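You operate a simulated robot arm through the tools that you are given. There is no shell and no other tool. Be economical: measure what you need, move in short steps, check, and stop when the job is done.

You are at the controls of a simulated two-armed robot. One attempt, no reset.

JOB
Stack the number block marked "1" from the top of the packing bench on top of the number block labelled "2". Then hold the violet flashlight on the top of the packing bench steady with one hand and press the violet flashlight button to switch it on with the other. Then stack the hexagon tile marked "N57" from the top of the far table on top of the hexagon tile labelled "V37". The order counts.

Only the result counts: the job must be done as asked and must still hold three seconds after the hand-in. Knocking over, shifting, dropping, spilling or breaking anything else fails it.

ROBOT AND FRAMES
Two 7-joint arms with two-finger parallel grippers on one trunk, on a base that drives. Base frame: it is fixed to the floor where the robot stands at the start and does not move with it; the origin is under the middle of the robot, x ahead of it, y to its left, z up; the surface under the hand at the start is at about z = 900. Units: mm, rad, N and s.
The left shoulder is at the start at [110, 169, 1556], the right one opposite. With the tool pointing down near the work surface each hand reaches from about 380 to 720 mm from the robot's upright axis, wherever it stands, measured 20 degrees to its own side. Places, roughly: hexagon tile [-5500, 1250, 1000]; violet flashlight button [600, -500, 1000]. Payload 1.57 kg a hand.
The tool frame of a hand sits at the grasp point between the pads (the TCP): z along the fingers, y along the line on which they close. The tips reach 30 mm beyond it. The gripper opens to 80 mm. The fingers are 17 mm wide and 12 mm thick; the gripper's body (40 by 82 mm) begins 80 mm behind the TCP.
Orientation is that of the tool frame in the base frame, as a unit quaternion [w, x, y, z]. With the fingers straight down and closing along the base's y, the tool's x points along the base's -x, its y along +y and its z along -z.

CONTROLS
- The arms move only by the tool arm_command. It takes "left_commands", "right_commands" or both (then of equal length, played together; a hand with none holds still); each is a list of rows, each a list of 3 entries, a list of its own where there are three numbers: the shift along the tool's x, y, z in units of 25 mm (1.0 is 25 mm), then the turn, a rotation vector about the tool's x, y, z in units of 4 degrees (1.0 is 4 degrees), then the gripper command, from -1 (fully open) to 1 (shut), values between in proportion. In form: [[[x, y, z], [rx, ry, rz], gripper], ...]. A call has 1 to 8 rows; each row shifts and turns the commanded pose from where the row before left it, along the tool's axes as they then stand. A call with a number of a shift or a turn outside -1 to 1 is refused whole. Rows are played at 5 a second. More than 50 mm and 0.15 rad between two rows, or a gripper value outside its range, and nothing of the call is played. A pose out of reach is approached as far as the arm can. The call stops where the force on the tool passes 40 N (or 10 N more than at its start, if that is more) or the arm is blocked; 0.2 s more then pass. The fingers move at their own pace (about 72 mm/s each) and stop on an object; they squeeze with about 40 N. The grip force told is the motor's: it shows also when the fingers shut on nothing. Time passes only in rows, and 0.2 s behind the last, so rows that do not move let the fingers close. It gives the time, the measured TCP pose, the force on the tool (base axes), the opening and the grip force at its end, in the units of the frame above (readings bear some noise), with the torque about the TCP (base axes, N m) and any sound that the robot's microphone picked up, and new pictures: "show" is both (left out), scene, wrist or none (wrist: the cameras of the hands that moved).
- Cameras (640 x 400 px; columns grow to the right, rows downward): "scene" is now at [135.8, -32.7, 1740.2]; the picture's right is [-0.23, -0.97, 0.00], its down [-0.77, 0.18, -0.62] and it looks along [0.60, -0.14, -0.79] (base axes); focal length 282 px, centre (320, 200). "left" rides on the left gripper at [72, 7, -122] in its tool frame; the picture's right is [-0.09, 1.00, 0.00], its down [-0.84, -0.08, -0.54] and it looks along [-0.54, -0.05, 0.84] (tool axes); focal length 238 px, centre (320, 200). "right" rides on the right gripper at [72, -7, -122] in its tool frame; the picture's right is [0.09, 1.00, 0.00], its down [-0.84, 0.08, -0.54] and it looks along [-0.54, 0.05, 0.84] (tool axes); focal length 238 px, centre (320, 200). There is no depth. A picture from a camera that has moved, and an enlarged one, comes with that camera's place and axes in the base frame and with its lens. The place of the scene camera against the robot may be out by one fixed shift of up to 25 mm in any direction.
- move_column(by): slides the trunk up (or, below 0, down) by that many mm; the arms and the scene camera ride with it, the base frame stays. It gives what a move gives, with no picture.
- roll_base(legs): drives the robot by 1 to 6 legs, each [ahead, left, turn to the left] in mm, mm and rad, along the robot's own axes; the way and the turn of a leg run together, so that a leg with both is an arc; at most 1500 mm and 3.142 rad a leg. The arms and the cameras ride along, it lands a little off, and it stops where it bumps. It gives what a move gives, and a new picture of the scene camera.
- head_to(pan, tilt): turns the head with the scene camera to pan (to the left, within 1.501 rad either way) and tilt (down, from -0.506 to 1.204), counted from straight ahead of the robot. It gives what a move gives, and a new picture of the scene camera.
- inspect(camera, box): a new picture of the part [left, top, right, bottom] of that camera's present view, enlarged. No time passes.
- sign_off(): hands the job in; it is judged then, once.

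Go step by step. Nothing tells you exact positions but the pictures and the camera data: compare them with the known pose of the tool, close in by small moves and look again before you grip or let go. The budget is 165 turns and 260 pictures, counting those below and the enlarged ones. Unless the task says otherwise, let go and move clear before handing in.

The tools are called by a JSON object that holds its "fn" and its "kwargs". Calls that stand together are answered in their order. arm_command: Moves the arms, as the interface text tells. Its arguments: {"type":"object","properties":{"left_commands":{"type":"array","items":{"type":"array"}},"right_commands":{"type":"array","items":{"type":"array"}},"show":{"type":"string","enum":["both","scene","wrist","none"]}},"required":[]} The other tools are called the same way: move_column (by) slides the trunk up or down; roll_base (legs) drives the base; head_to (pan, tilt) turns the head that bears the scene camera; inspect (camera, box) takes an enlarged picture of a part of a camera's view; sign_off () hands the job in.

At the start:

```text
time: 0.0
left_ee_pos: [708.8, 51.4, 1258.5]
left_ee_rot: [0.0, -0.001, 1.0, 0.0]
left_contact_force: [-0.6, -0.1, -0.3]
left_moment: [0.02, -0.02, 0.03]
left_width: 79.9
left_gripper_force: 0.0
right_ee_pos: [598.4, -383.9, 1298.1]
right_ee_rot: [0.001, 0.0, 1.0, 0.0]
right_contact_force: [0.6, -0.5, -0.3]
right_moment: [-0.01, 0.0, -0.02]
right_width: 79.7
right_gripper_force: 0.0
trunk travel left (down, up): [-870.0, 20.0]
robot x, y, heading: [0.3, 0.1, 0.001]
head pan, tilt: [-0.232, 0.906]
```

scene: 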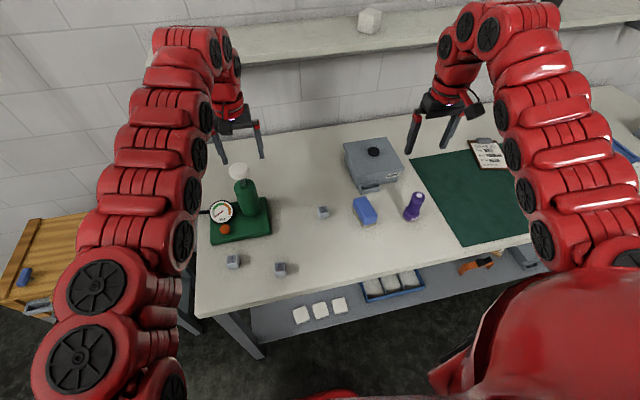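
right: 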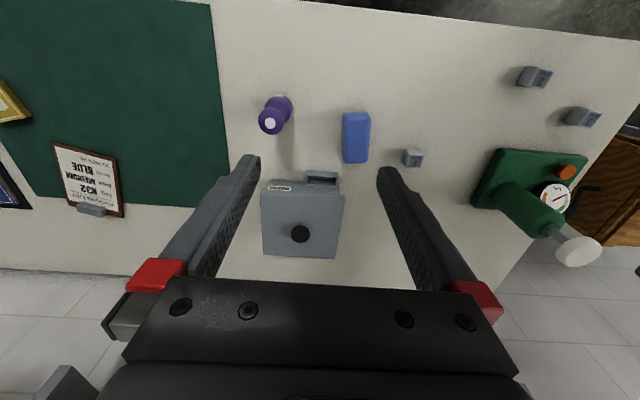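
left: 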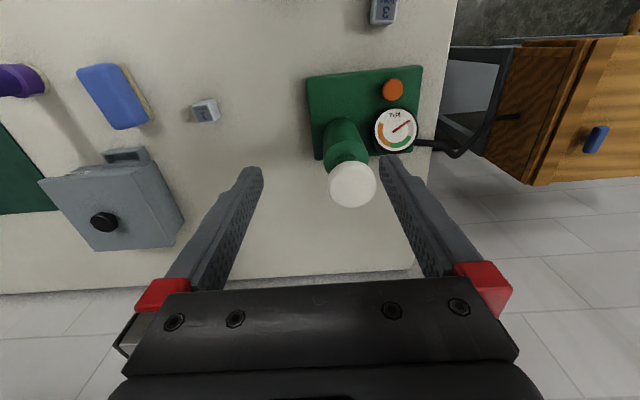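

I see three small grey blocks on the bench, the violet flashlight standing upright, and other items. I'll enlarge to read the labels.

{"fn": "inspect", "kwargs": {"camera": "scene", "box": [200, 190, 360, 290]}}

{"fn": "inspect", "kwargs": {"camera": "right", "box": [380, 40, 640, 200]}}

{"fn": "inspect", "kwargs": {"camera": "scene", "box": [340, 160, 460, 235]}}

```text
4.00 times, centred on (280, 240) of scene
camera zoom: at [135.8, -32.7, 1740.2], right [-0.23, -0.97, 0.0], down [-0.77, 0.18, -0.62], along [0.6, -0.14, -0.79], focal length 1129 px, centre (480, 40)
```

zoom: 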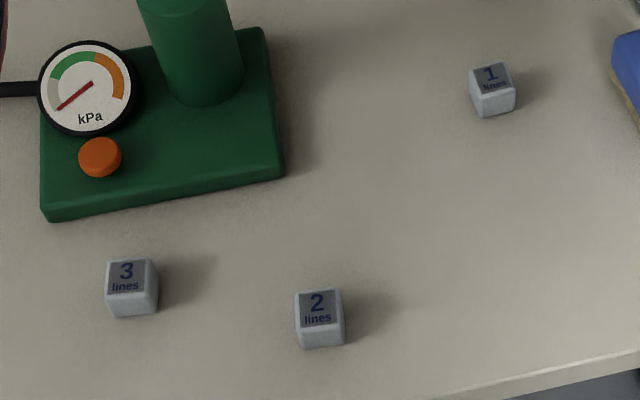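

```text
2.46 times, centred on (510, 120) of right
camera zoom: at [526.9, -391.3, 1420.0], right [-0.09, 1.0, 0.0], down [0.84, 0.08, 0.54], along [0.54, 0.05, -0.84], focal length 587 px, centre (-148, 397)
```

zoom: 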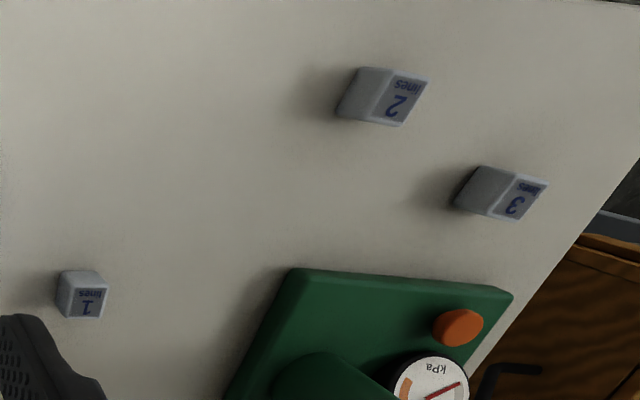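

```text
5.33 times, centred on (400, 198) of scene
camera zoom: at [135.8, -32.7, 1740.2], right [-0.23, -0.97, 0.0], down [-0.77, 0.18, -0.62], along [0.6, -0.14, -0.79], focal length 1506 px, centre (-107, 213)
```

zoom: 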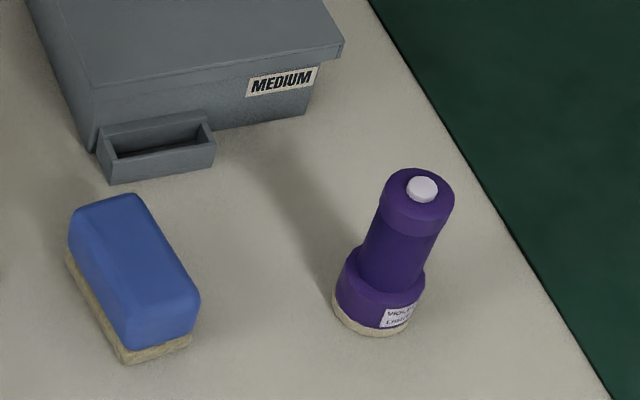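

Block 1 is near (719, −160) and block 2 near (540, 22), both with tops at about z 935. I'll move the left hand aside while bringing the right hand over block 1.

{"fn": "arm_command", "kwargs": {"right_commands": [[[-0.5, 1, 0.7], [0, 0, 0], -1], [[-0.5, 1, 0.7], [0, 0, 0], -1], [[-0.5, 1, 0.7], [0, 0, 0], -1], [[-0.5, 1, 0.7], [0, 0, 0], -1], [[-0.5, 1, 0.7], [0, 0, 0], -1], [[-0.5, 1, 0.7], [0, 0, 0], -1], [[-0.5, 1, 0.7], [0, 0, 0], -1], [[-0.5, 1, 0.7], [0, 0, 0], -1]], "left_commands": [[[0.3, 1, -0.2], [0, 0, 0], -1], [[0.3, 1, -0.2], [0, 0, 0], -1], [[0.3, 1, -0.2], [0, 0, 0], -1], [[0.3, 1, -0.2], [0, 0, 0], -1], [[0.3, 1, -0.2], [0, 0, 0], -1], [[0.3, 1, -0.2], [0, 0, 0], -1], [[0.3, 1, -0.2], [0, 0, 0], -1], [[0.3, 1, -0.2], [0, 0, 0], -1]]}}

```text
time: 1.8
left_ee_pos: [649.3, 251.5, 1296.9]
left_ee_rot: [-0.001, -0.001, 1.0, -0.001]
left_contact_force: [-1.7, 0.0, -0.1]
left_moment: [-0.05, -0.05, -0.01]
left_width: 79.7
left_gripper_force: 0.1
right_ee_pos: [697.4, -183.6, 1159.1]
right_ee_rot: [0.0, 0.001, 1.0, -0.001]
right_contact_force: [-0.5, 1.2, 0.0]
right_moment: [-0.04, -0.01, 0.0]
right_width: 80.0
right_gripper_force: 0.0
trunk travel left (down, up): [-870.0, 20.0]
robot x, y, heading: [-0.0, -2.9, 0.001]
head pan, tilt: [-0.232, 0.906]
camera scene: at [136.2, -29.9, 1740.2], right [-0.23, -0.97, 0.0], down [-0.77, 0.18, -0.62], along [0.6, -0.14, -0.79], focal length 282 px, centre (320, 200)
camera right: at [625.2, -190.2, 1280.4], right [-0.09, 1.0, 0.0], down [0.84, 0.08, 0.54], along [0.54, 0.05, -0.84], focal length 238 px, centre (320, 200)
camera left: at [578.3, 259.2, 1417.9], right [0.09, 1.0, 0.0], down [0.84, -0.08, 0.54], along [0.54, -0.05, -0.84], focal length 238 px, centre (320, 200)
```

scene: 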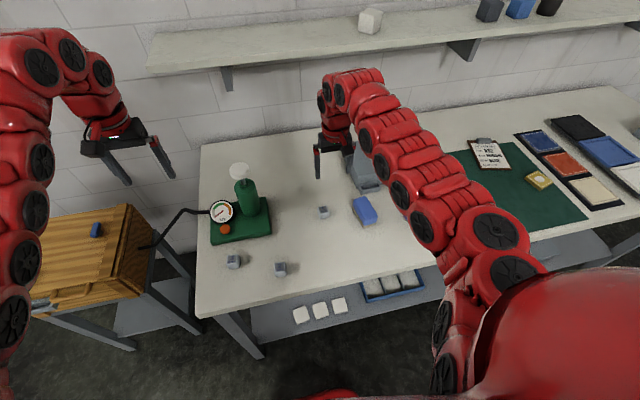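
right: 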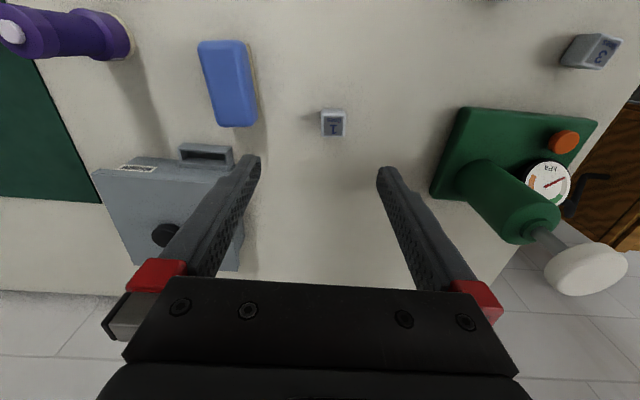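
left: 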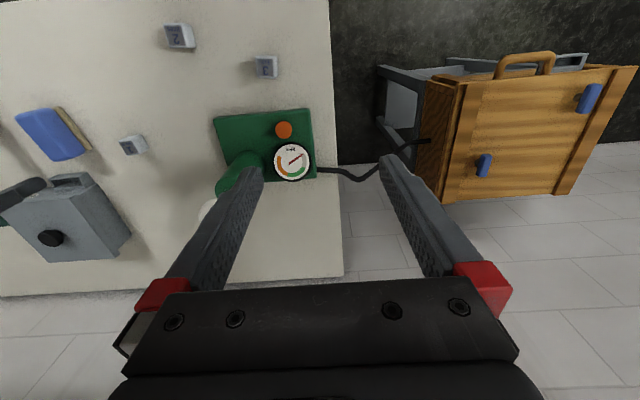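

Block 1 sits at about (722, −162), 35 mm wide, top near 935. I'll descend partway over it and check again.

{"fn": "arm_command", "kwargs": {"right_commands": [[[-0.17, 0.144, 1], [0, 0, 0], -1], [[-0.17, 0.144, 1], [0, 0, 0], -1], [[-0.17, 0.144, 1], [0, 0, 0], -1], [[-0.17, 0.144, 1], [0, 0, 0], -1], [[-0.17, 0.144, 1], [0, 0, 0], -1], [[-0.17, 0.144, 1], [0, 0, 0], -1]]}}

{"fn": "inspect", "kwargs": {"camera": "right", "box": [240, 100, 400, 200]}}

```text
time: 3.2
left_ee_pos: [648.3, 249.1, 1297.6]
left_ee_rot: [0.0, 0.0, 1.0, 0.001]
left_contact_force: [0.6, -0.1, 0.2]
left_moment: [-0.05, -0.02, -0.04]
left_width: 80.0
left_gripper_force: 0.1
right_ee_pos: [709.0, -165.8, 1020.1]
right_ee_rot: [0.0, 0.0, 1.0, 0.001]
right_contact_force: [0.1, 0.3, -0.3]
right_moment: [0.02, -0.02, 0.01]
right_width: 79.9
right_gripper_force: 0.1
right hand out of reach, approached as far as the arm can: row 5, 6
trunk travel left (down, up): [-870.0, 20.0]
robot x, y, heading: [0.4, -3.2, -0.002]
head pan, tilt: [-0.232, 0.906]
camera scene: at [135.2, -33.6, 1740.3], right [-0.23, -0.97, 0.0], down [-0.77, 0.18, -0.62], along [0.6, -0.14, -0.79], focal length 282 px, centre (320, 200)
camera right: at [635.8, -172.6, 1142.6], right [-0.09, 1.0, 0.0], down [0.84, 0.08, 0.54], along [0.54, 0.05, -0.84], focal length 238 px, centre (320, 200)
```

scene: 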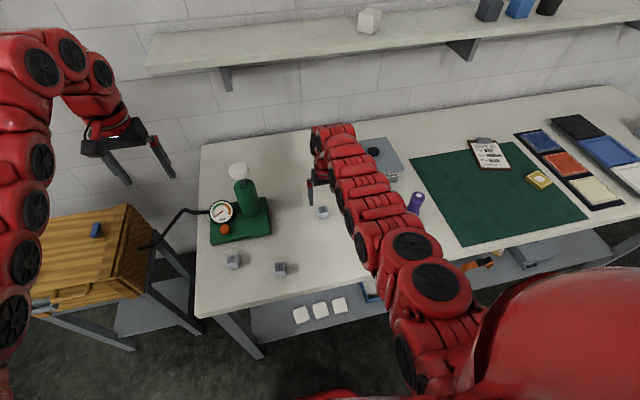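
right: 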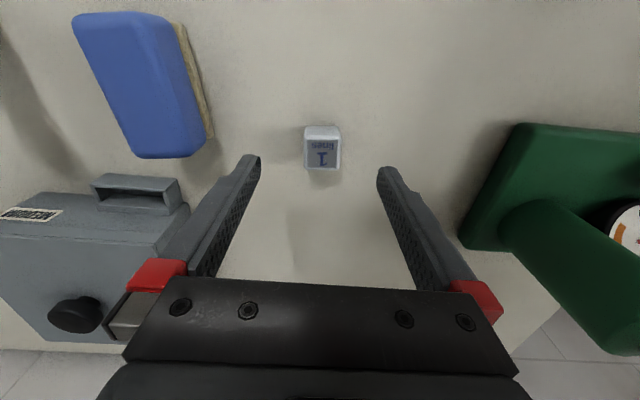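

```text
4.00 times, centred on (320, 150) of right
camera zoom: at [635.8, -172.6, 1142.6], right [-0.09, 1.0, 0.0], down [0.84, 0.08, 0.54], along [0.54, 0.05, -0.84], focal length 953 px, centre (320, 400)
```

zoom: 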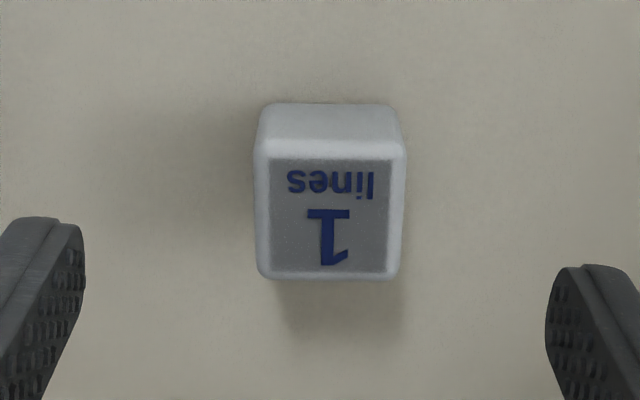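

The right hand is at its reach limit, so I'll raise the hands and lower the trunk to gain reach.

{"fn": "arm_command", "kwargs": {"right_commands": [[[0, 0, -1], [0, 0, 0], -1], [[0, 0, -1], [0, 0, 0], -1], [[0, 0, -1], [0, 0, 0], -1], [[0, 0, -1], [0, 0, 0], -1], [[0, 0, -1], [0, 0, 0], -1], [[0, 0, -1], [0, 0, 0], -1], [[0, 0, -1], [0, 0, 0], -1], [[0, 0, -1], [0, 0, 0], -1]], "left_commands": [[[0, 0, -0.5], [0, 0, 0], -1], [[0, 0, -0.5], [0, 0, 0], -1], [[0, 0, -0.5], [0, 0, 0], -1], [[0, 0, -0.5], [0, 0, 0], -1], [[0, 0, -0.5], [0, 0, 0], -1], [[0, 0, -0.5], [0, 0, 0], -1], [[0, 0, -0.5], [0, 0, 0], -1], [[0, 0, -0.5], [0, 0, 0], -1]], "show": "none"}}

{"fn": "move_column", "kwargs": {"by": -240}}

```text
time: 5.0
left_ee_pos: [685.9, 255.7, 1321.8]
left_ee_rot: [-0.001, 0.0, 1.0, 0.0]
left_contact_force: [0.3, -0.5, -0.7]
left_moment: [0.0, 0.02, 0.02]
left_width: 80.2
left_gripper_force: 0.1
left hand out of reach, approached as far as the arm can: row 1, 2, 3, 4, 5, 6, 7, 8
right_ee_pos: [709.3, -165.0, 1222.0]
right_ee_rot: [-0.001, -0.001, 1.0, 0.0]
right_contact_force: [-0.3, -0.5, 0.1]
right_moment: [0.0, -0.03, 0.01]
right_width: 79.9
right_gripper_force: 0.1
trunk travel left (down, up): [-870.0, 20.0]
robot x, y, heading: [2.9, 1.4, -0.002]
head pan, tilt: [-0.232, 0.906]
```

```text
time: 7.5
left_ee_pos: [684.9, 255.4, 1082.0]
left_ee_rot: [0.0, 0.001, 1.0, 0.0]
left_contact_force: [0.6, -0.3, 0.7]
left_moment: [-0.02, 0.01, 0.04]
left_width: 80.0
left_gripper_force: 0.1
right_ee_pos: [709.1, -165.5, 981.5]
right_ee_rot: [0.0, 0.0, 1.0, 0.0]
right_contact_force: [0.5, -1.1, 0.2]
right_moment: [0.02, 0.01, -0.02]
right_width: 80.1
right_gripper_force: 0.0
trunk travel left (down, up): [-630.0, 260.0]
robot x, y, heading: [2.0, -3.1, -0.0]
head pan, tilt: [-0.232, 0.906]
```

I'm now over block 1 with more reach. I'll align the yaw by about 5°, descend so the tips sit just above the surface, and check before gripping.

{"fn": "arm_command", "kwargs": {"right_commands": [[[-0.4, 0.1, 0], [0, 0, -1], -1], [[0, 0, 0.4], [0, 0, -0.25], -1], [[0, 0, 0.5], [0, 0, 0], -1], [[0, 0, 0.5], [0, 0, 0], -1], [[0, 0, 0.3], [0, 0, 0], -1]]}}

```text
time: 8.7
left_ee_pos: [684.3, 256.8, 1082.0]
left_ee_rot: [-0.001, -0.001, 1.0, 0.0]
left_contact_force: [0.3, 0.0, -0.5]
left_moment: [-0.01, 0.04, 0.0]
left_width: 79.9
left_gripper_force: 0.0
right_ee_pos: [719.0, -163.5, 938.7]
right_ee_rot: [0.0, -0.044, 0.999, 0.0]
right_contact_force: [0.8, 0.0, -0.9]
right_moment: [-0.01, 0.0, -0.02]
right_width: 79.9
right_gripper_force: 0.0
trunk travel left (down, up): [-630.0, 260.0]
robot x, y, heading: [-2.7, -0.8, -0.002]
head pan, tilt: [-0.232, 0.906]
camera scene: at [135.8, -32.6, 1500.2], right [-0.23, -0.97, 0.0], down [-0.77, 0.18, -0.62], along [0.6, -0.14, -0.79], focal length 282 px, centre (320, 200)
camera right: at [647.7, -175.9, 1060.2], right [-0.18, 0.98, 0.0], down [0.83, 0.15, 0.54], along [0.53, 0.1, -0.84], focal length 238 px, centre (320, 200)
```

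scene: 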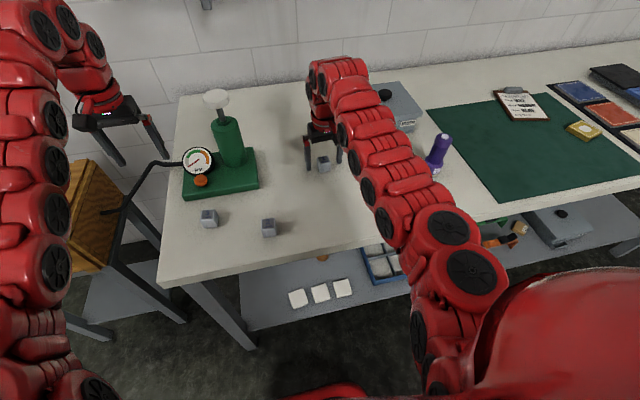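
right: 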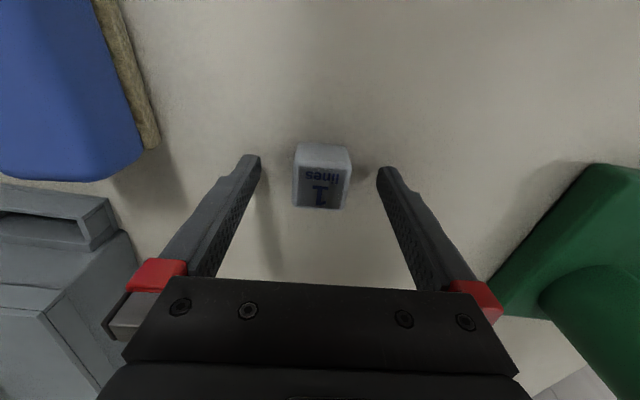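

The block is centred between the pads. I'll close, then lift a little.

{"fn": "arm_command", "kwargs": {"right_commands": [[[0, 0, 0], [0, 0, 0], 1], [[0, 0, 0], [0, 0, 0], 1], [[0, 0, 0], [0, 0, 0], 1], [[0, 0, -0.6], [0, 0, 0], 1], [[0, 0, -1], [0, 0, 0], 1], [[0, 0, -1], [0, 0, 0], 1], [[0, 0, -0.4], [0, 0, 0], 1]]}}

```text
time: 10.3
left_ee_pos: [685.5, 256.0, 1083.0]
left_ee_rot: [0.0, 0.0, 1.0, 0.0]
left_contact_force: [-0.4, -0.5, 0.2]
left_moment: [0.01, 0.02, -0.04]
left_width: 80.2
left_gripper_force: 0.0
right_ee_pos: [719.3, -161.6, 1013.9]
right_ee_rot: [-0.001, -0.043, 0.999, 0.0]
right_contact_force: [-0.8, 0.0, 0.0]
right_moment: [-0.01, -0.01, -0.02]
right_width: 33.8
right_gripper_force: 40.1
trunk travel left (down, up): [-630.0, 260.0]
robot x, y, heading: [-4.9, -1.7, -0.001]
head pan, tilt: [-0.232, 0.906]
camera scene: at [135.7, -32.7, 1500.2], right [-0.23, -0.97, 0.0], down [-0.77, 0.18, -0.62], along [0.6, -0.14, -0.79], focal length 282 px, centre (320, 200)
camera right: at [647.7, -175.8, 1135.5], right [-0.18, 0.98, 0.0], down [0.83, 0.15, 0.54], along [0.53, 0.1, -0.84], focal length 238 px, centre (320, 200)
```

scene: 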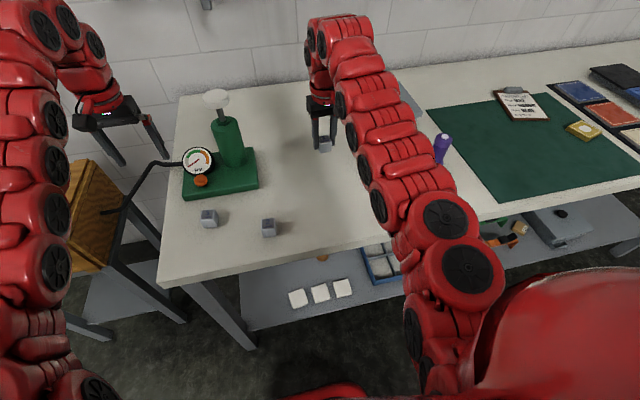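
right: 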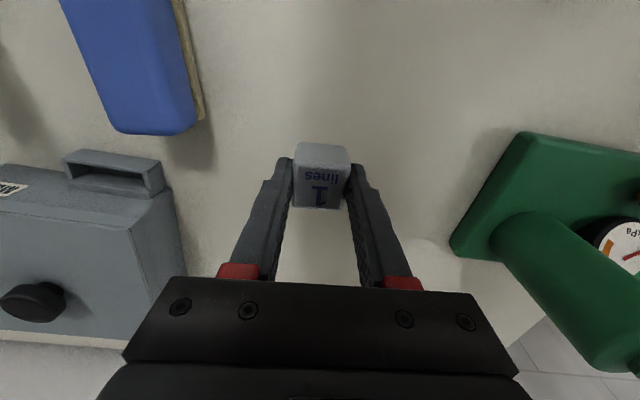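

Block 1 is gripped (33.8 mm). I'll carry it up and over toward block 2.

{"fn": "arm_command", "kwargs": {"right_commands": [[[0.8, 0.99, -0.3], [0, 0, 0], 1], [[0.8, 0.99, -0.3], [0, 0, 0], 1], [[0.8, 0.99, -0.3], [0, 0, 0], 1], [[0.8, 0.99, -0.3], [0, 0, 0], 1], [[0.8, 0.99, -0.3], [0, 0, 0], 1], [[0.8, 0.99, -0.3], [0, 0, 0], 1], [[0.8, 0.99, -0.3], [0, 0, 0], 1], [[0.8, 0.99, -0.3], [0, 0, 0], 1]]}}

{"fn": "inspect", "kwargs": {"camera": "right", "box": [240, 100, 400, 200]}}

{"fn": "inspect", "kwargs": {"camera": "scene", "box": [180, 150, 340, 250]}}

```text
time: 12.1
left_ee_pos: [685.8, 257.0, 1082.3]
left_ee_rot: [0.0, 0.0, 1.0, 0.0]
left_contact_force: [0.9, 0.4, -0.2]
left_moment: [0.0, -0.02, 0.01]
left_width: 80.0
left_gripper_force: 0.0
right_ee_pos: [577.4, 39.0, 1050.8]
right_ee_rot: [0.0, -0.044, 0.999, 0.0]
right_contact_force: [-0.3, -0.2, -0.1]
right_moment: [-0.02, 0.02, -0.01]
right_width: 33.8
right_gripper_force: 40.3
right hand out of reach, approached as far as the arm can: row 6, 7, 8
trunk travel left (down, up): [-630.0, 260.0]
robot x, y, heading: [-1.0, 0.7, 0.003]
head pan, tilt: [-0.232, 0.906]
camera scene: at [135.5, -31.5, 1500.2], right [-0.23, -0.97, 0.0], down [-0.77, 0.18, -0.62], along [0.6, -0.14, -0.79], focal length 282 px, centre (320, 200)
camera right: at [506.3, 25.8, 1171.0], right [-0.18, 0.98, 0.0], down [0.83, 0.15, 0.54], along [0.53, 0.1, -0.84], focal length 238 px, centre (320, 200)
```

scene: 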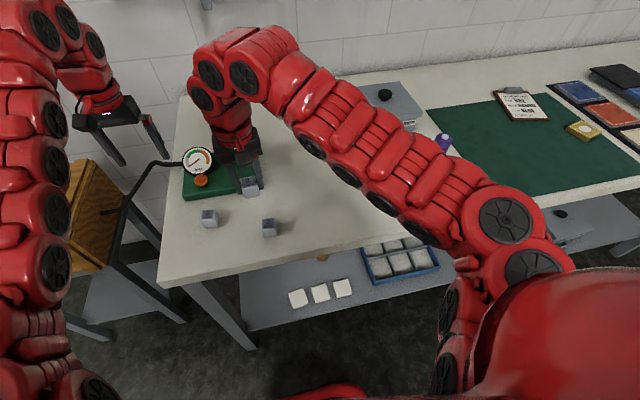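
right: 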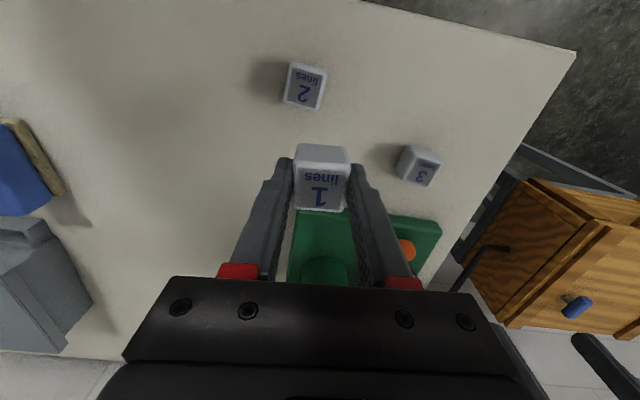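

```text
4.00 times, centred on (320, 150) of right
camera zoom: at [506.3, 25.8, 1171.0], right [-0.18, 0.98, 0.0], down [0.83, 0.15, 0.54], along [0.53, 0.1, -0.84], focal length 953 px, centre (320, 400)
```

zoom: 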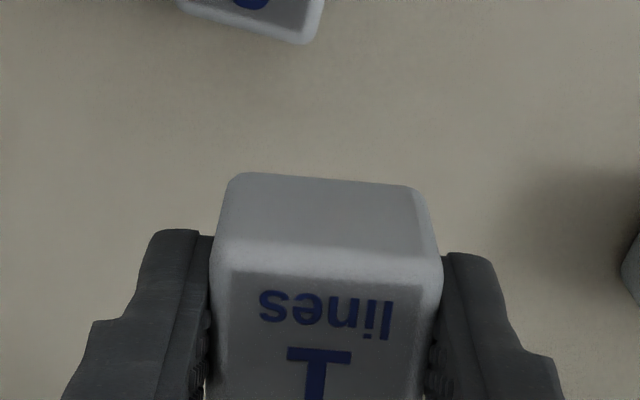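

```text
4.00 times, centred on (260, 200) of scene
camera zoom: at [135.5, -31.5, 1500.2], right [-0.23, -0.97, 0.0], down [-0.77, 0.18, -0.62], along [0.6, -0.14, -0.79], focal length 1129 px, centre (560, 200)
```

zoom: 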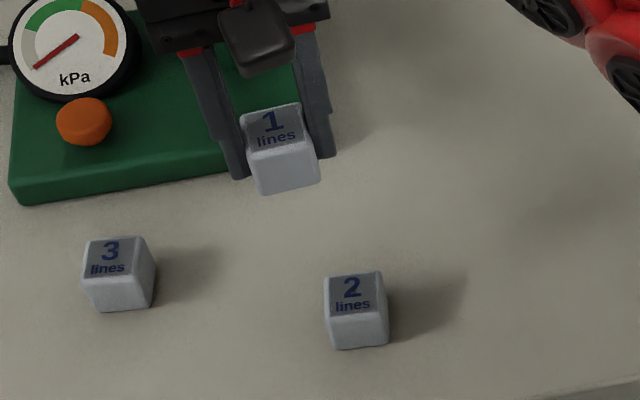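

Block 2 is at about (543, 19) with yaw around −5°, but the hand can't get close enough with the trunk this low. I'll raise the trunk and try again.

{"fn": "move_column", "kwargs": {"by": 200}}

{"fn": "arm_command", "kwargs": {"right_commands": [[[0.5, 0, 1], [0, 0, 0.6], 1], [[0.5, 0, 1], [0, 0, 0.6], 1], [[0.3, -0.3, 1], [0, 0, 0.6], 1], [[0, -0.4, 1], [0, 0, 0.6], 1], [[0, 0, 1], [0, 0, 0.2], 1]]}}

```text
time: 14.3
left_ee_pos: [685.6, 256.2, 1282.0]
left_ee_rot: [0.0, 0.0, 1.0, 0.0]
left_contact_force: [0.4, -0.3, -0.4]
left_moment: [-0.01, 0.0, -0.02]
left_width: 79.9
left_gripper_force: 0.0
right_ee_pos: [577.9, 37.3, 1248.6]
right_ee_rot: [-0.001, -0.043, 0.999, 0.0]
right_contact_force: [-0.9, 0.4, 0.2]
right_moment: [-0.01, -0.02, -0.01]
right_width: 33.5
right_gripper_force: 40.1
trunk travel left (down, up): [-830.0, 60.0]
robot x, y, heading: [-0.1, 4.0, 0.003]
head pan, tilt: [-0.232, 0.906]
```

```text
time: 15.5
left_ee_pos: [684.7, 256.8, 1282.3]
left_ee_rot: [0.0, -0.001, 1.0, -0.001]
left_contact_force: [0.1, -0.4, 0.8]
left_moment: [-0.02, -0.01, -0.01]
left_width: 79.8
left_gripper_force: 0.0
right_ee_pos: [592.6, 10.1, 1240.0]
right_ee_rot: [-0.003, -0.006, 1.0, 0.0]
right_contact_force: [-0.9, -0.4, -0.1]
right_moment: [-0.03, 0.01, 0.01]
right_width: 33.6
right_gripper_force: 39.6
right hand out of reach, approached as far as the arm can: row 1, 2, 3, 4, 5
trunk travel left (down, up): [-830.0, 60.0]
robot x, y, heading: [-2.5, -2.5, 0.004]
head pan, tilt: [-0.232, 0.906]
camera scene: at [135.3, -31.2, 1700.2], right [-0.23, -0.97, 0.0], down [-0.77, 0.18, -0.62], along [0.6, -0.14, -0.79], focal length 282 px, centre (320, 200)
camera right: at [520.6, 2.0, 1361.9], right [-0.1, 0.99, 0.0], down [0.84, 0.09, 0.54], along [0.53, 0.06, -0.84], focal length 238 px, centre (320, 200)
```

scene: 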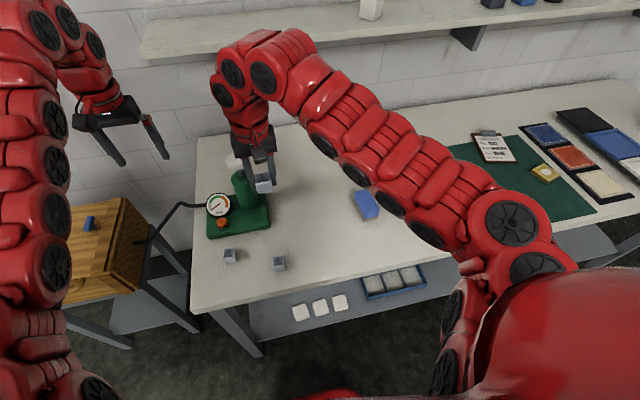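
right: 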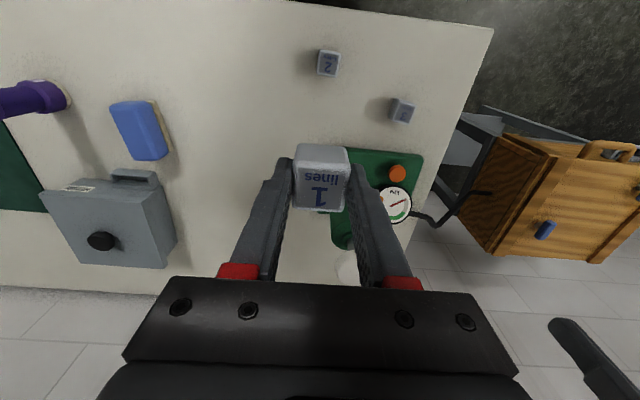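

The right arm hits a cross-body limit here, so I'll shift the base about 200 mm left to bring block 2 in front of the right shoulder.

{"fn": "roll_base", "kwargs": {"legs": [[0, 200, 0]]}}

```text
time: 17.1
left_ee_pos: [686.2, 452.4, 1283.4]
left_ee_rot: [0.0, 0.001, 1.0, 0.0]
left_contact_force: [0.3, -0.2, -0.8]
left_moment: [0.02, 0.0, 0.0]
left_width: 79.9
left_gripper_force: 0.0
right_ee_pos: [592.4, 205.2, 1240.0]
right_ee_rot: [-0.003, -0.005, 1.0, 0.001]
right_contact_force: [0.6, -0.4, -0.1]
right_moment: [0.01, 0.02, 0.03]
right_width: 33.8
right_gripper_force: 40.1
trunk travel left (down, up): [-830.0, 60.0]
robot x, y, heading: [1.1, 199.0, -0.003]
head pan, tilt: [-0.232, 0.906]
camera scene: at [135.8, 164.0, 1700.2], right [-0.23, -0.97, 0.0], down [-0.77, 0.18, -0.62], along [0.6, -0.14, -0.79], focal length 282 px, centre (320, 200)
```

scene: 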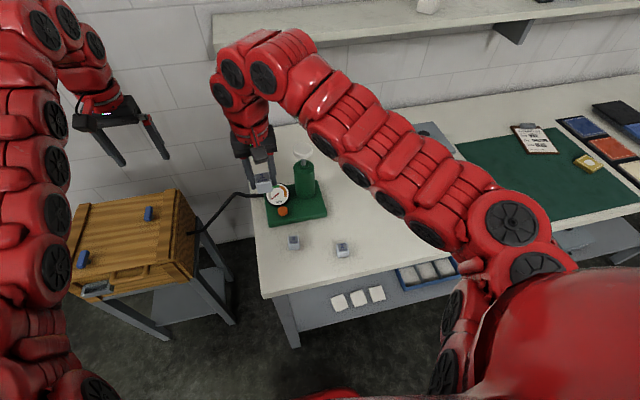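

The base moved cleanly. Now I'll bring block 1 above block 2.

{"fn": "arm_command", "kwargs": {"right_commands": [[[0.25, -0.93, 0.9], [0, 0, 0.2], 1], [[0.25, -0.93, 0.9], [0, 0, 0.2], 1], [[0.25, -0.93, 0.9], [0, 0, 0.2], 1], [[0.25, -0.93, 0.9], [0, 0, 0.2], 1], [[0.25, -0.93, 0.9], [0, 0, 0.2], 1], [[0.25, -0.93, 0.9], [0, 0, 0.2], 1], [[0.25, -0.93, 0.9], [0, 0, 0], 1], [[0.25, -0.93, 0.9], [0, 0, 0], 1]]}}

{"fn": "inspect", "kwargs": {"camera": "scene", "box": [280, 190, 440, 290]}}

```text
time: 18.9
left_ee_pos: [686.3, 453.2, 1283.8]
left_ee_rot: [0.0, 0.001, 1.0, -0.001]
left_contact_force: [0.4, -0.2, -0.4]
left_moment: [0.02, 0.0, 0.01]
left_width: 80.2
left_gripper_force: 0.0
right_ee_pos: [592.3, 206.9, 1240.3]
right_ee_rot: [-0.004, -0.005, 1.0, -0.001]
right_contact_force: [0.7, -0.1, -0.9]
right_moment: [-0.03, 0.04, -0.02]
right_width: 33.5
right_gripper_force: 40.5
right hand out of reach, approached as far as the arm can: row 1, 2, 3, 4, 5, 6, 7, 8
trunk travel left (down, up): [-830.0, 60.0]
robot x, y, heading: [-4.0, 198.1, -0.0]
head pan, tilt: [-0.232, 0.906]
camera scene: at [135.9, 166.7, 1700.2], right [-0.23, -0.97, 0.0], down [-0.77, 0.18, -0.62], along [0.6, -0.14, -0.79], focal length 282 px, centre (320, 200)
camera right: at [521.2, 199.2, 1361.8], right [-0.1, 0.99, 0.0], down [0.84, 0.09, 0.54], along [0.53, 0.06, -0.84], focal length 238 px, centre (320, 200)
```

scene: 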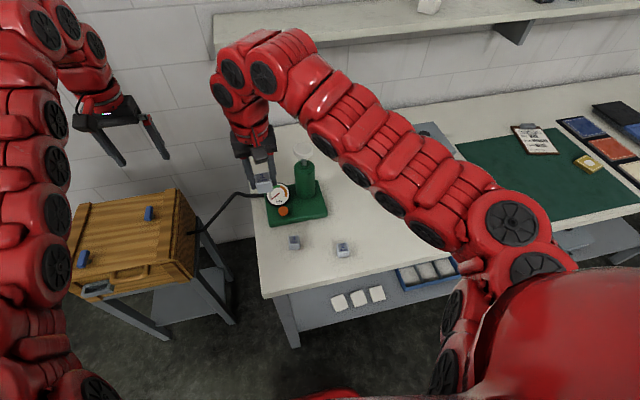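
right: 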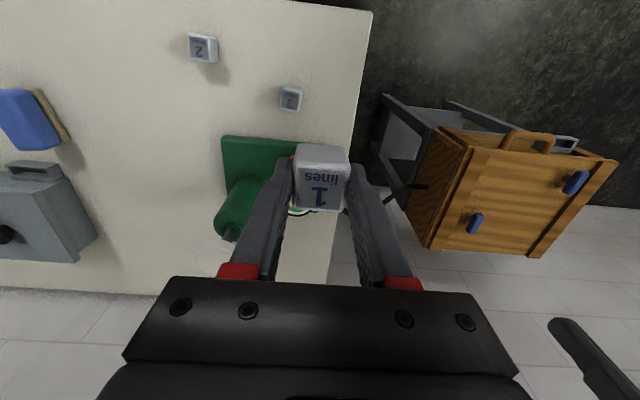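

```text
4.00 times, centred on (360, 240) of scene
camera zoom: at [135.9, 166.7, 1700.2], right [-0.23, -0.97, 0.0], down [-0.77, 0.18, -0.62], along [0.6, -0.14, -0.79], focal length 1129 px, centre (160, 40)
```

zoom: 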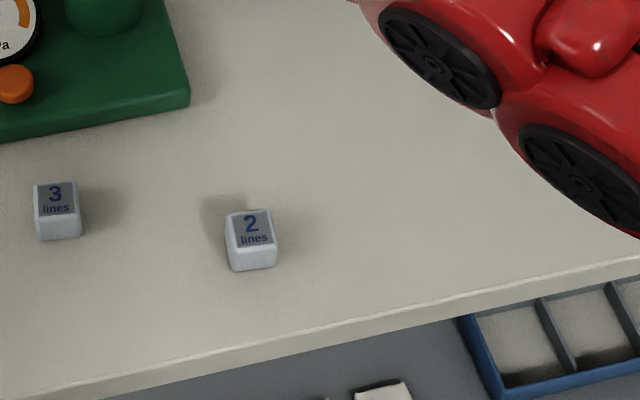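

The arm is stuck in a bad configuration. I'll back out along the way it came (forward and to the right) and watch whether it frees up.

{"fn": "arm_command", "kwargs": {"right_commands": [[[-0.3, -0.9, 0], [0, 0, 0], 1], [[-0.3, -0.9, 0], [0, 0, 0], 1], [[-0.3, -0.9, 0], [0, 0, 0], 1], [[-0.3, -0.9, 0], [0, 0, 0], 1]], "show": "none"}}

```text
time: 19.9
left_ee_pos: [686.4, 453.2, 1281.4]
left_ee_rot: [0.0, 0.002, 1.0, 0.001]
left_contact_force: [-0.8, -0.4, 0.2]
left_moment: [-0.03, 0.0, 0.03]
left_width: 80.2
left_gripper_force: 0.1
right_ee_pos: [619.7, 114.5, 1239.3]
right_ee_rot: [-0.003, 0.009, 1.0, 0.001]
right_contact_force: [0.3, -0.2, -0.6]
right_moment: [0.04, -0.03, 0.03]
right_width: 33.7
right_gripper_force: 40.0
trunk travel left (down, up): [-830.0, 60.0]
robot x, y, heading: [0.9, 198.5, -0.002]
head pan, tilt: [-0.232, 0.906]
```

The arm is free again. I'll continue right, then back and down toward block 2.

{"fn": "arm_command", "kwargs": {"right_commands": [[[0, -0.95, 0.3], [0, 0, 0.3], 1], [[0, -0.95, 0.3], [0, 0, 0.3], 1], [[0.2, -0.95, 0.8], [0, 0, 0.3], 1], [[0.5, -0.95, 0.8], [0, 0, 0.2], 1], [[0.6, 0, 1], [0, 0, 0], 1], [[0.6, 0, 1], [0, 0, 0], 1], [[0.6, 0, 1], [0, 0, 0], 1], [[0.6, 0, 1], [0, 0, 0], 1]]}}

{"fn": "inspect", "kwargs": {"camera": "right", "box": [240, 100, 400, 200]}}

```text
time: 21.7
left_ee_pos: [686.8, 452.8, 1282.1]
left_ee_rot: [0.0, 0.001, 1.0, 0.0]
left_contact_force: [0.0, 0.2, -0.6]
left_moment: [0.05, -0.01, 0.01]
left_width: 79.8
left_gripper_force: 0.0
right_ee_pos: [631.6, 73.2, 1218.4]
right_ee_rot: [-0.004, 0.047, 0.999, 0.0]
right_contact_force: [0.8, 0.4, -0.2]
right_moment: [-0.01, 0.05, -0.01]
right_width: 33.8
right_gripper_force: 40.2
right hand out of reach, approached as far as the arm can: row 1, 2, 3, 4, 5, 6, 7, 8
trunk travel left (down, up): [-830.0, 60.0]
robot x, y, heading: [-0.3, 197.3, -0.002]
head pan, tilt: [-0.232, 0.906]
camera scene: at [135.9, 166.5, 1700.2], right [-0.23, -0.97, 0.0], down [-0.77, 0.18, -0.62], along [0.6, -0.14, -0.79], focal length 282 px, centre (320, 200)
camera right: at [559.0, 73.3, 1339.8], right [0.0, 1.0, 0.0], down [0.84, 0.0, 0.54], along [0.54, 0.0, -0.84], focal length 238 px, centre (320, 200)
```

scene: 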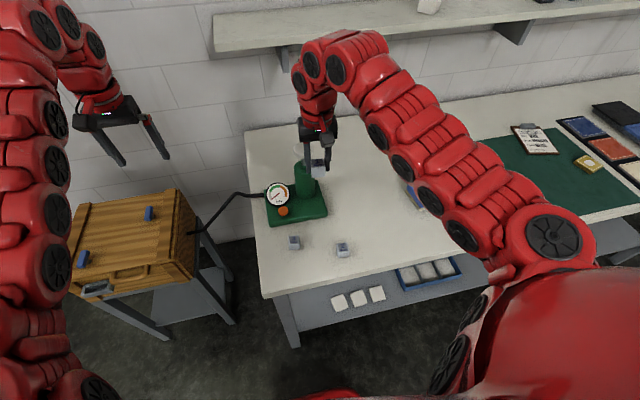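
right: 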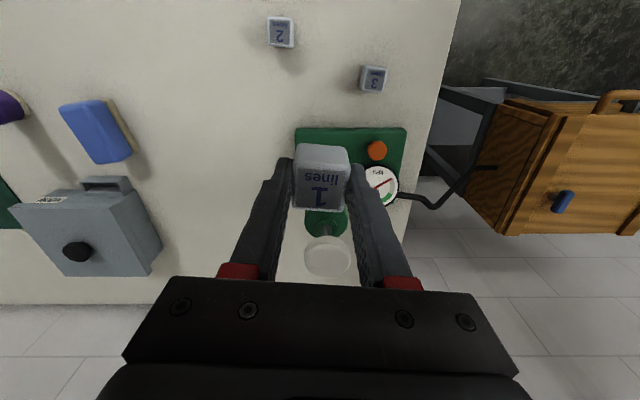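

```text
4.00 times, centred on (320, 150) of right
camera zoom: at [559.0, 73.3, 1339.8], right [0.0, 1.0, 0.0], down [0.84, 0.0, 0.54], along [0.54, 0.0, -0.84], focal length 953 px, centre (320, 400)
```

zoom: 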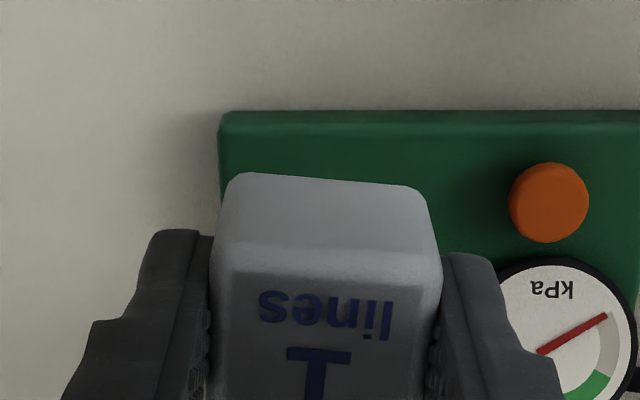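

The orientation is now right but the position stalled again. I'll move further right only, to a comfortable posture.

{"fn": "arm_command", "kwargs": {"right_commands": [[[0, -1, 0], [0, 0, 0], 1], [[0, -1, 0], [0, 0, 0], 1], [[0, -1, 0], [0, 0, 0], 1], [[0, -1, 0], [0, 0, 0], 1]], "show": "none"}}

{"fn": "arm_command", "kwargs": {"right_commands": [[[0, 0, 1], [0, 0, 0], 1], [[0, 0, 1], [0, 0, 0], 1], [[0, 0, 1], [0, 0, 0], 1], [[0, 0, 1], [0, 0, 0], 1]], "show": "scene"}}

```text
time: 22.7
left_ee_pos: [686.0, 453.9, 1282.4]
left_ee_rot: [0.0, 0.001, 1.0, 0.001]
left_contact_force: [0.0, -0.6, -0.8]
left_moment: [-0.01, -0.02, 0.01]
left_width: 80.2
left_gripper_force: 0.1
right_ee_pos: [629.8, 56.2, 1217.3]
right_ee_rot: [-0.004, 0.049, 0.999, 0.0]
right_contact_force: [0.1, -0.3, -0.4]
right_moment: [-0.03, 0.03, 0.0]
right_width: 33.4
right_gripper_force: 39.8
right hand out of reach, approached as far as the arm can: row 1, 2, 3, 4
trunk travel left (down, up): [-830.0, 60.0]
robot x, y, heading: [0.4, 197.5, -0.007]
head pan, tilt: [-0.232, 0.906]
```

```text
time: 23.7
left_ee_pos: [685.8, 454.9, 1282.1]
left_ee_rot: [0.0, 0.001, 1.0, 0.0]
left_contact_force: [-0.3, -0.4, 0.1]
left_moment: [0.0, 0.02, -0.02]
left_width: 80.0
left_gripper_force: 0.0
right_ee_pos: [634.0, 65.2, 1202.0]
right_ee_rot: [-0.004, 0.048, 0.999, 0.0]
right_contact_force: [0.6, 0.3, 0.1]
right_moment: [0.02, 0.01, -0.02]
right_width: 33.7
right_gripper_force: 40.1
right hand out of reach, approached as far as the arm can: row 1, 2, 3, 4
trunk travel left (down, up): [-830.0, 60.0]
robot x, y, heading: [-2.3, 200.0, 0.001]
head pan, tilt: [-0.232, 0.906]
camera scene: at [136.4, 166.9, 1700.1], right [-0.23, -0.97, 0.0], down [-0.77, 0.18, -0.62], along [0.6, -0.14, -0.79], focal length 282 px, centre (320, 200)
```

scene: 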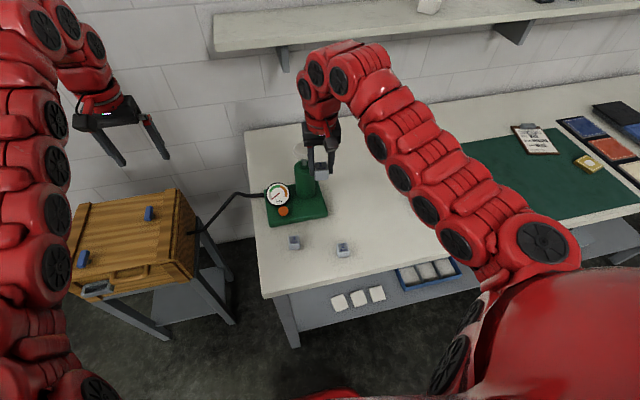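

The clockwise yaw seems to hit a wrist limit. I'll turn back to counter-clockwise and retry.

{"fn": "arm_command", "kwargs": {"right_commands": [[[0, 0, 0], [0, 0, -1], 1], [[0, 0, 0], [0, 0, -1], 1], [[0, -1, 0], [0, 0, -0.8], 1], [[0, -1, 0], [0, 0, 0], 1], [[0, -1, 0], [0, 0, 0], 1]], "show": "none"}}

{"fn": "arm_command", "kwargs": {"right_commands": [[[0, 0, 1], [0, 0, 0], 1], [[0, 0, 1], [0, 0, 0], 1]], "show": "none"}}

```text
time: 24.9
left_ee_pos: [686.1, 453.6, 1282.3]
left_ee_rot: [0.0, 0.001, 1.0, 0.0]
left_contact_force: [-0.3, 0.5, 0.0]
left_moment: [0.04, 0.02, 0.0]
left_width: 79.9
left_gripper_force: 0.0
right_ee_pos: [640.5, -9.0, 1203.2]
right_ee_rot: [-0.003, -0.05, 0.999, 0.001]
right_contact_force: [-1.0, 0.0, -1.0]
right_moment: [0.02, 0.01, 0.04]
right_width: 33.6
right_gripper_force: 39.7
trunk travel left (down, up): [-830.0, 60.0]
robot x, y, heading: [-1.0, 201.1, -0.007]
head pan, tilt: [-0.232, 0.906]
```

```text
time: 25.5
left_ee_pos: [687.1, 454.3, 1281.6]
left_ee_rot: [0.0, 0.001, 1.0, 0.0]
left_contact_force: [1.0, 0.1, -0.1]
left_moment: [0.04, 0.0, -0.01]
left_width: 79.8
left_gripper_force: 0.2
right_ee_pos: [641.5, -9.5, 1154.0]
right_ee_rot: [-0.003, -0.051, 0.999, 0.001]
right_contact_force: [-0.1, 0.3, -0.4]
right_moment: [0.01, -0.02, -0.01]
right_width: 33.7
right_gripper_force: 39.1
trunk travel left (down, up): [-830.0, 60.0]
robot x, y, heading: [-0.5, 198.0, -0.002]
head pan, tilt: [-0.232, 0.906]
```

That works. Now to a hover above block 2 with this yaw.

{"fn": "arm_command", "kwargs": {"right_commands": [[[0.6, 0.25, 0.8], [0, 0, 0], 1], [[0.6, 0.25, 0.8], [0, 0, 0], 1], [[0.6, 0.25, 0.8], [0, 0, 0], 1], [[0.6, 0.25, 0.8], [0, 0, 0], 1], [[0.6, 0.25, 0.8], [0, 0, 0], 1]]}}

{"fn": "inspect", "kwargs": {"camera": "right", "box": [240, 50, 400, 150]}}

```text
time: 26.7
left_ee_pos: [687.0, 454.2, 1281.7]
left_ee_rot: [0.0, 0.001, 1.0, 0.0]
left_contact_force: [0.3, 0.0, 0.1]
left_moment: [0.0, -0.02, 0.03]
left_width: 80.2
left_gripper_force: 0.1
right_ee_pos: [641.4, -8.3, 1154.5]
right_ee_rot: [-0.003, -0.052, 0.999, 0.0]
right_contact_force: [-0.1, 0.9, 0.5]
right_moment: [0.03, -0.01, -0.02]
right_width: 33.5
right_gripper_force: 40.2
right hand out of reach, approached as far as the arm can: row 1, 2, 3, 4, 5
trunk travel left (down, up): [-830.0, 60.0]
robot x, y, heading: [1.5, 198.6, -0.002]
head pan, tilt: [-0.232, 0.906]
camera scene: at [136.0, 166.5, 1700.2], right [-0.23, -0.97, 0.0], down [-0.77, 0.18, -0.62], along [0.6, -0.14, -0.79], focal length 282 px, centre (320, 200)
camera right: at [570.4, -23.1, 1275.5], right [-0.19, 0.98, 0.0], down [0.83, 0.16, 0.54], along [0.53, 0.1, -0.84], focal length 238 px, centre (320, 200)
```

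scene: 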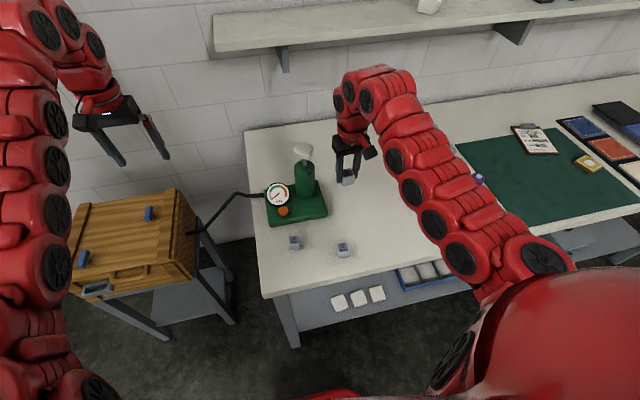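
right: 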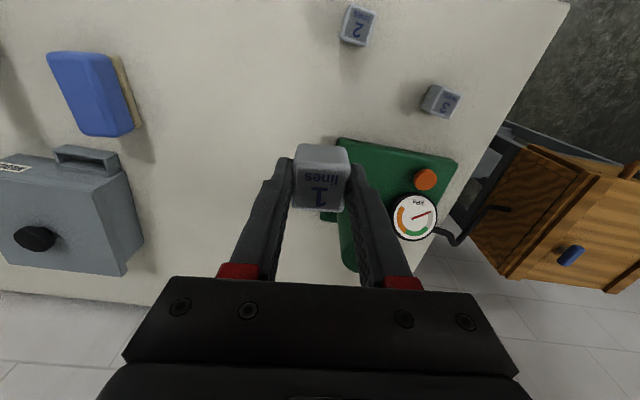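

```text
4.00 times, centred on (320, 100) of right
camera zoom: at [570.4, -23.1, 1275.5], right [-0.19, 0.98, 0.0], down [0.83, 0.16, 0.54], along [0.53, 0.1, -0.84], focal length 953 px, centre (320, 600)
```

zoom: 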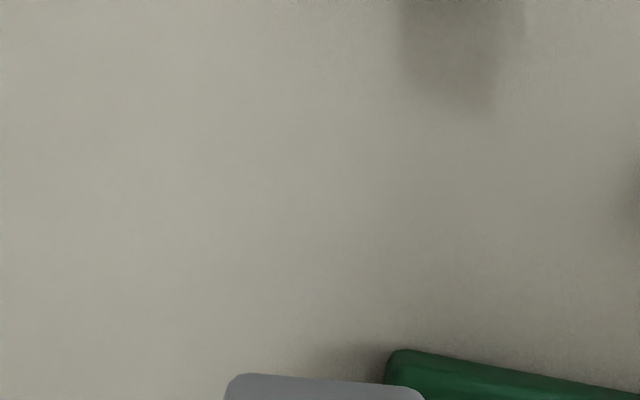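

The arm can't fold closer at this height, so I'll back the base off about 98 mm, which carries the hand over block 2. Then only a descent remains.

{"fn": "roll_base", "kwargs": {"legs": [[-110, 0, 0]]}}

{"fn": "arm_command", "kwargs": {"right_commands": [[[0, 0.6, 0.4], [0, 0, 0], 1], [[0, 0.5, 1], [0, 0, 0], 1], [[0, 0, 1], [0, 0, 0], 1], [[0, 0, 1], [0, 0, 0], 1]]}}

{"fn": "inspect", "kwargs": {"camera": "right", "box": [240, 120, 400, 220]}}

```text
time: 27.9
left_ee_pos: [579.0, 453.0, 1282.2]
left_ee_rot: [-0.001, 0.002, 1.0, 0.0]
left_contact_force: [-0.1, 0.2, 0.4]
left_moment: [0.03, -0.02, -0.03]
left_width: 79.8
left_gripper_force: 0.0
right_ee_pos: [533.6, -9.6, 1152.3]
right_ee_rot: [-0.004, -0.05, 0.999, 0.001]
right_contact_force: [0.4, -0.1, -0.5]
right_moment: [0.0, -0.02, 0.01]
right_width: 33.5
right_gripper_force: 40.2
trunk travel left (down, up): [-830.0, 60.0]
robot x, y, heading: [-106.3, 203.5, -0.002]
head pan, tilt: [-0.232, 0.906]
camera scene: at [29.2, 166.7, 1700.0], right [-0.23, -0.97, 0.0], down [-0.77, 0.18, -0.62], along [0.6, -0.14, -0.79], focal length 282 px, centre (320, 200)
```

scene: 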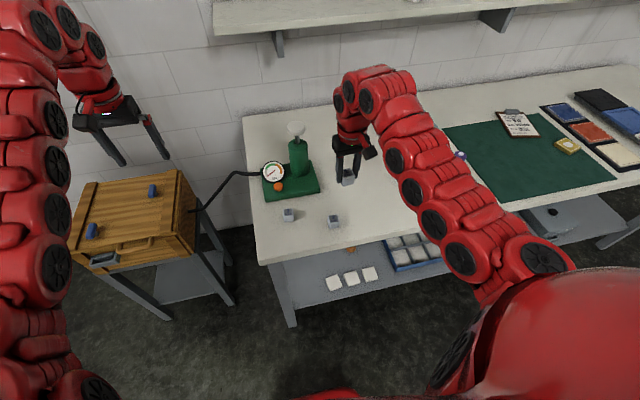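

```text
time: 28.9
left_ee_pos: [579.6, 454.4, 1281.4]
left_ee_rot: [-0.001, 0.002, 1.0, 0.0]
left_contact_force: [0.7, 0.2, -0.2]
left_moment: [-0.02, 0.03, 0.02]
left_width: 79.6
left_gripper_force: 0.1
right_ee_pos: [532.2, -6.3, 1087.9]
right_ee_rot: [-0.005, -0.05, 0.999, 0.0]
right_contact_force: [0.9, -0.1, -0.3]
right_moment: [0.01, 0.0, -0.03]
right_width: 33.7
right_gripper_force: 40.3
right hand out of reach, approached as far as the arm can: row 1, 2
trunk travel left (down, up): [-830.0, 60.0]
robot x, y, heading: [-107.4, 201.3, -0.002]
head pan, tilt: [-0.232, 0.906]
camera scene: at [29.1, 166.7, 1700.0], right [-0.23, -0.97, 0.0], down [-0.77, 0.18, -0.62], along [0.6, -0.14, -0.79], focal length 282 px, centre (320, 200)
camera right: at [462.0, -20.9, 1209.5], right [-0.19, 0.98, 0.0], down [0.83, 0.16, 0.54], along [0.52, 0.1, -0.84], focal length 238 px, centre (320, 200)
```

scene: 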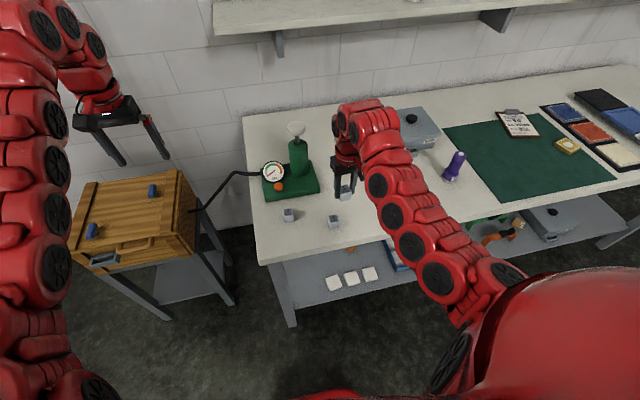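
right: 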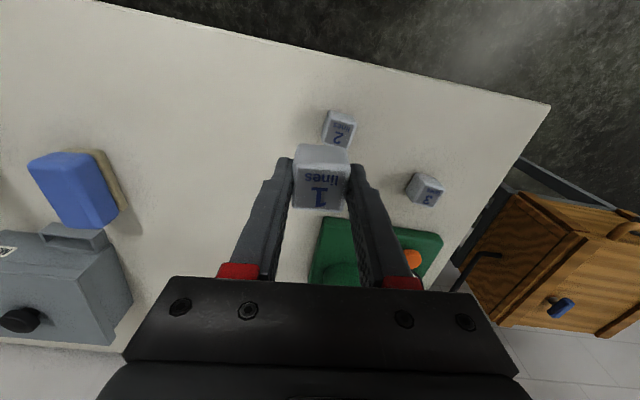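

```text
4.00 times, centred on (320, 170) of right
camera zoom: at [462.0, -20.9, 1209.5], right [-0.19, 0.98, 0.0], down [0.83, 0.16, 0.54], along [0.52, 0.1, -0.84], focal length 953 px, centre (320, 320)
```

zoom: 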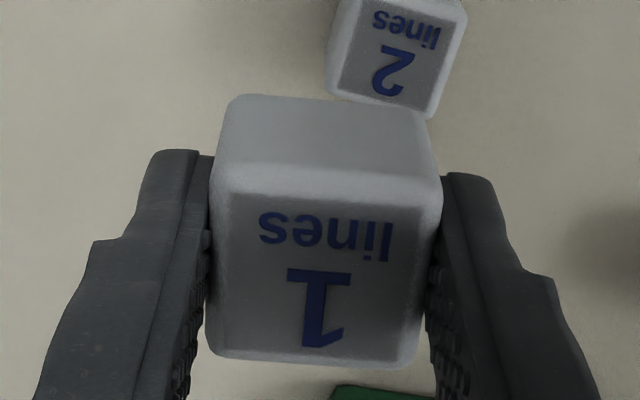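

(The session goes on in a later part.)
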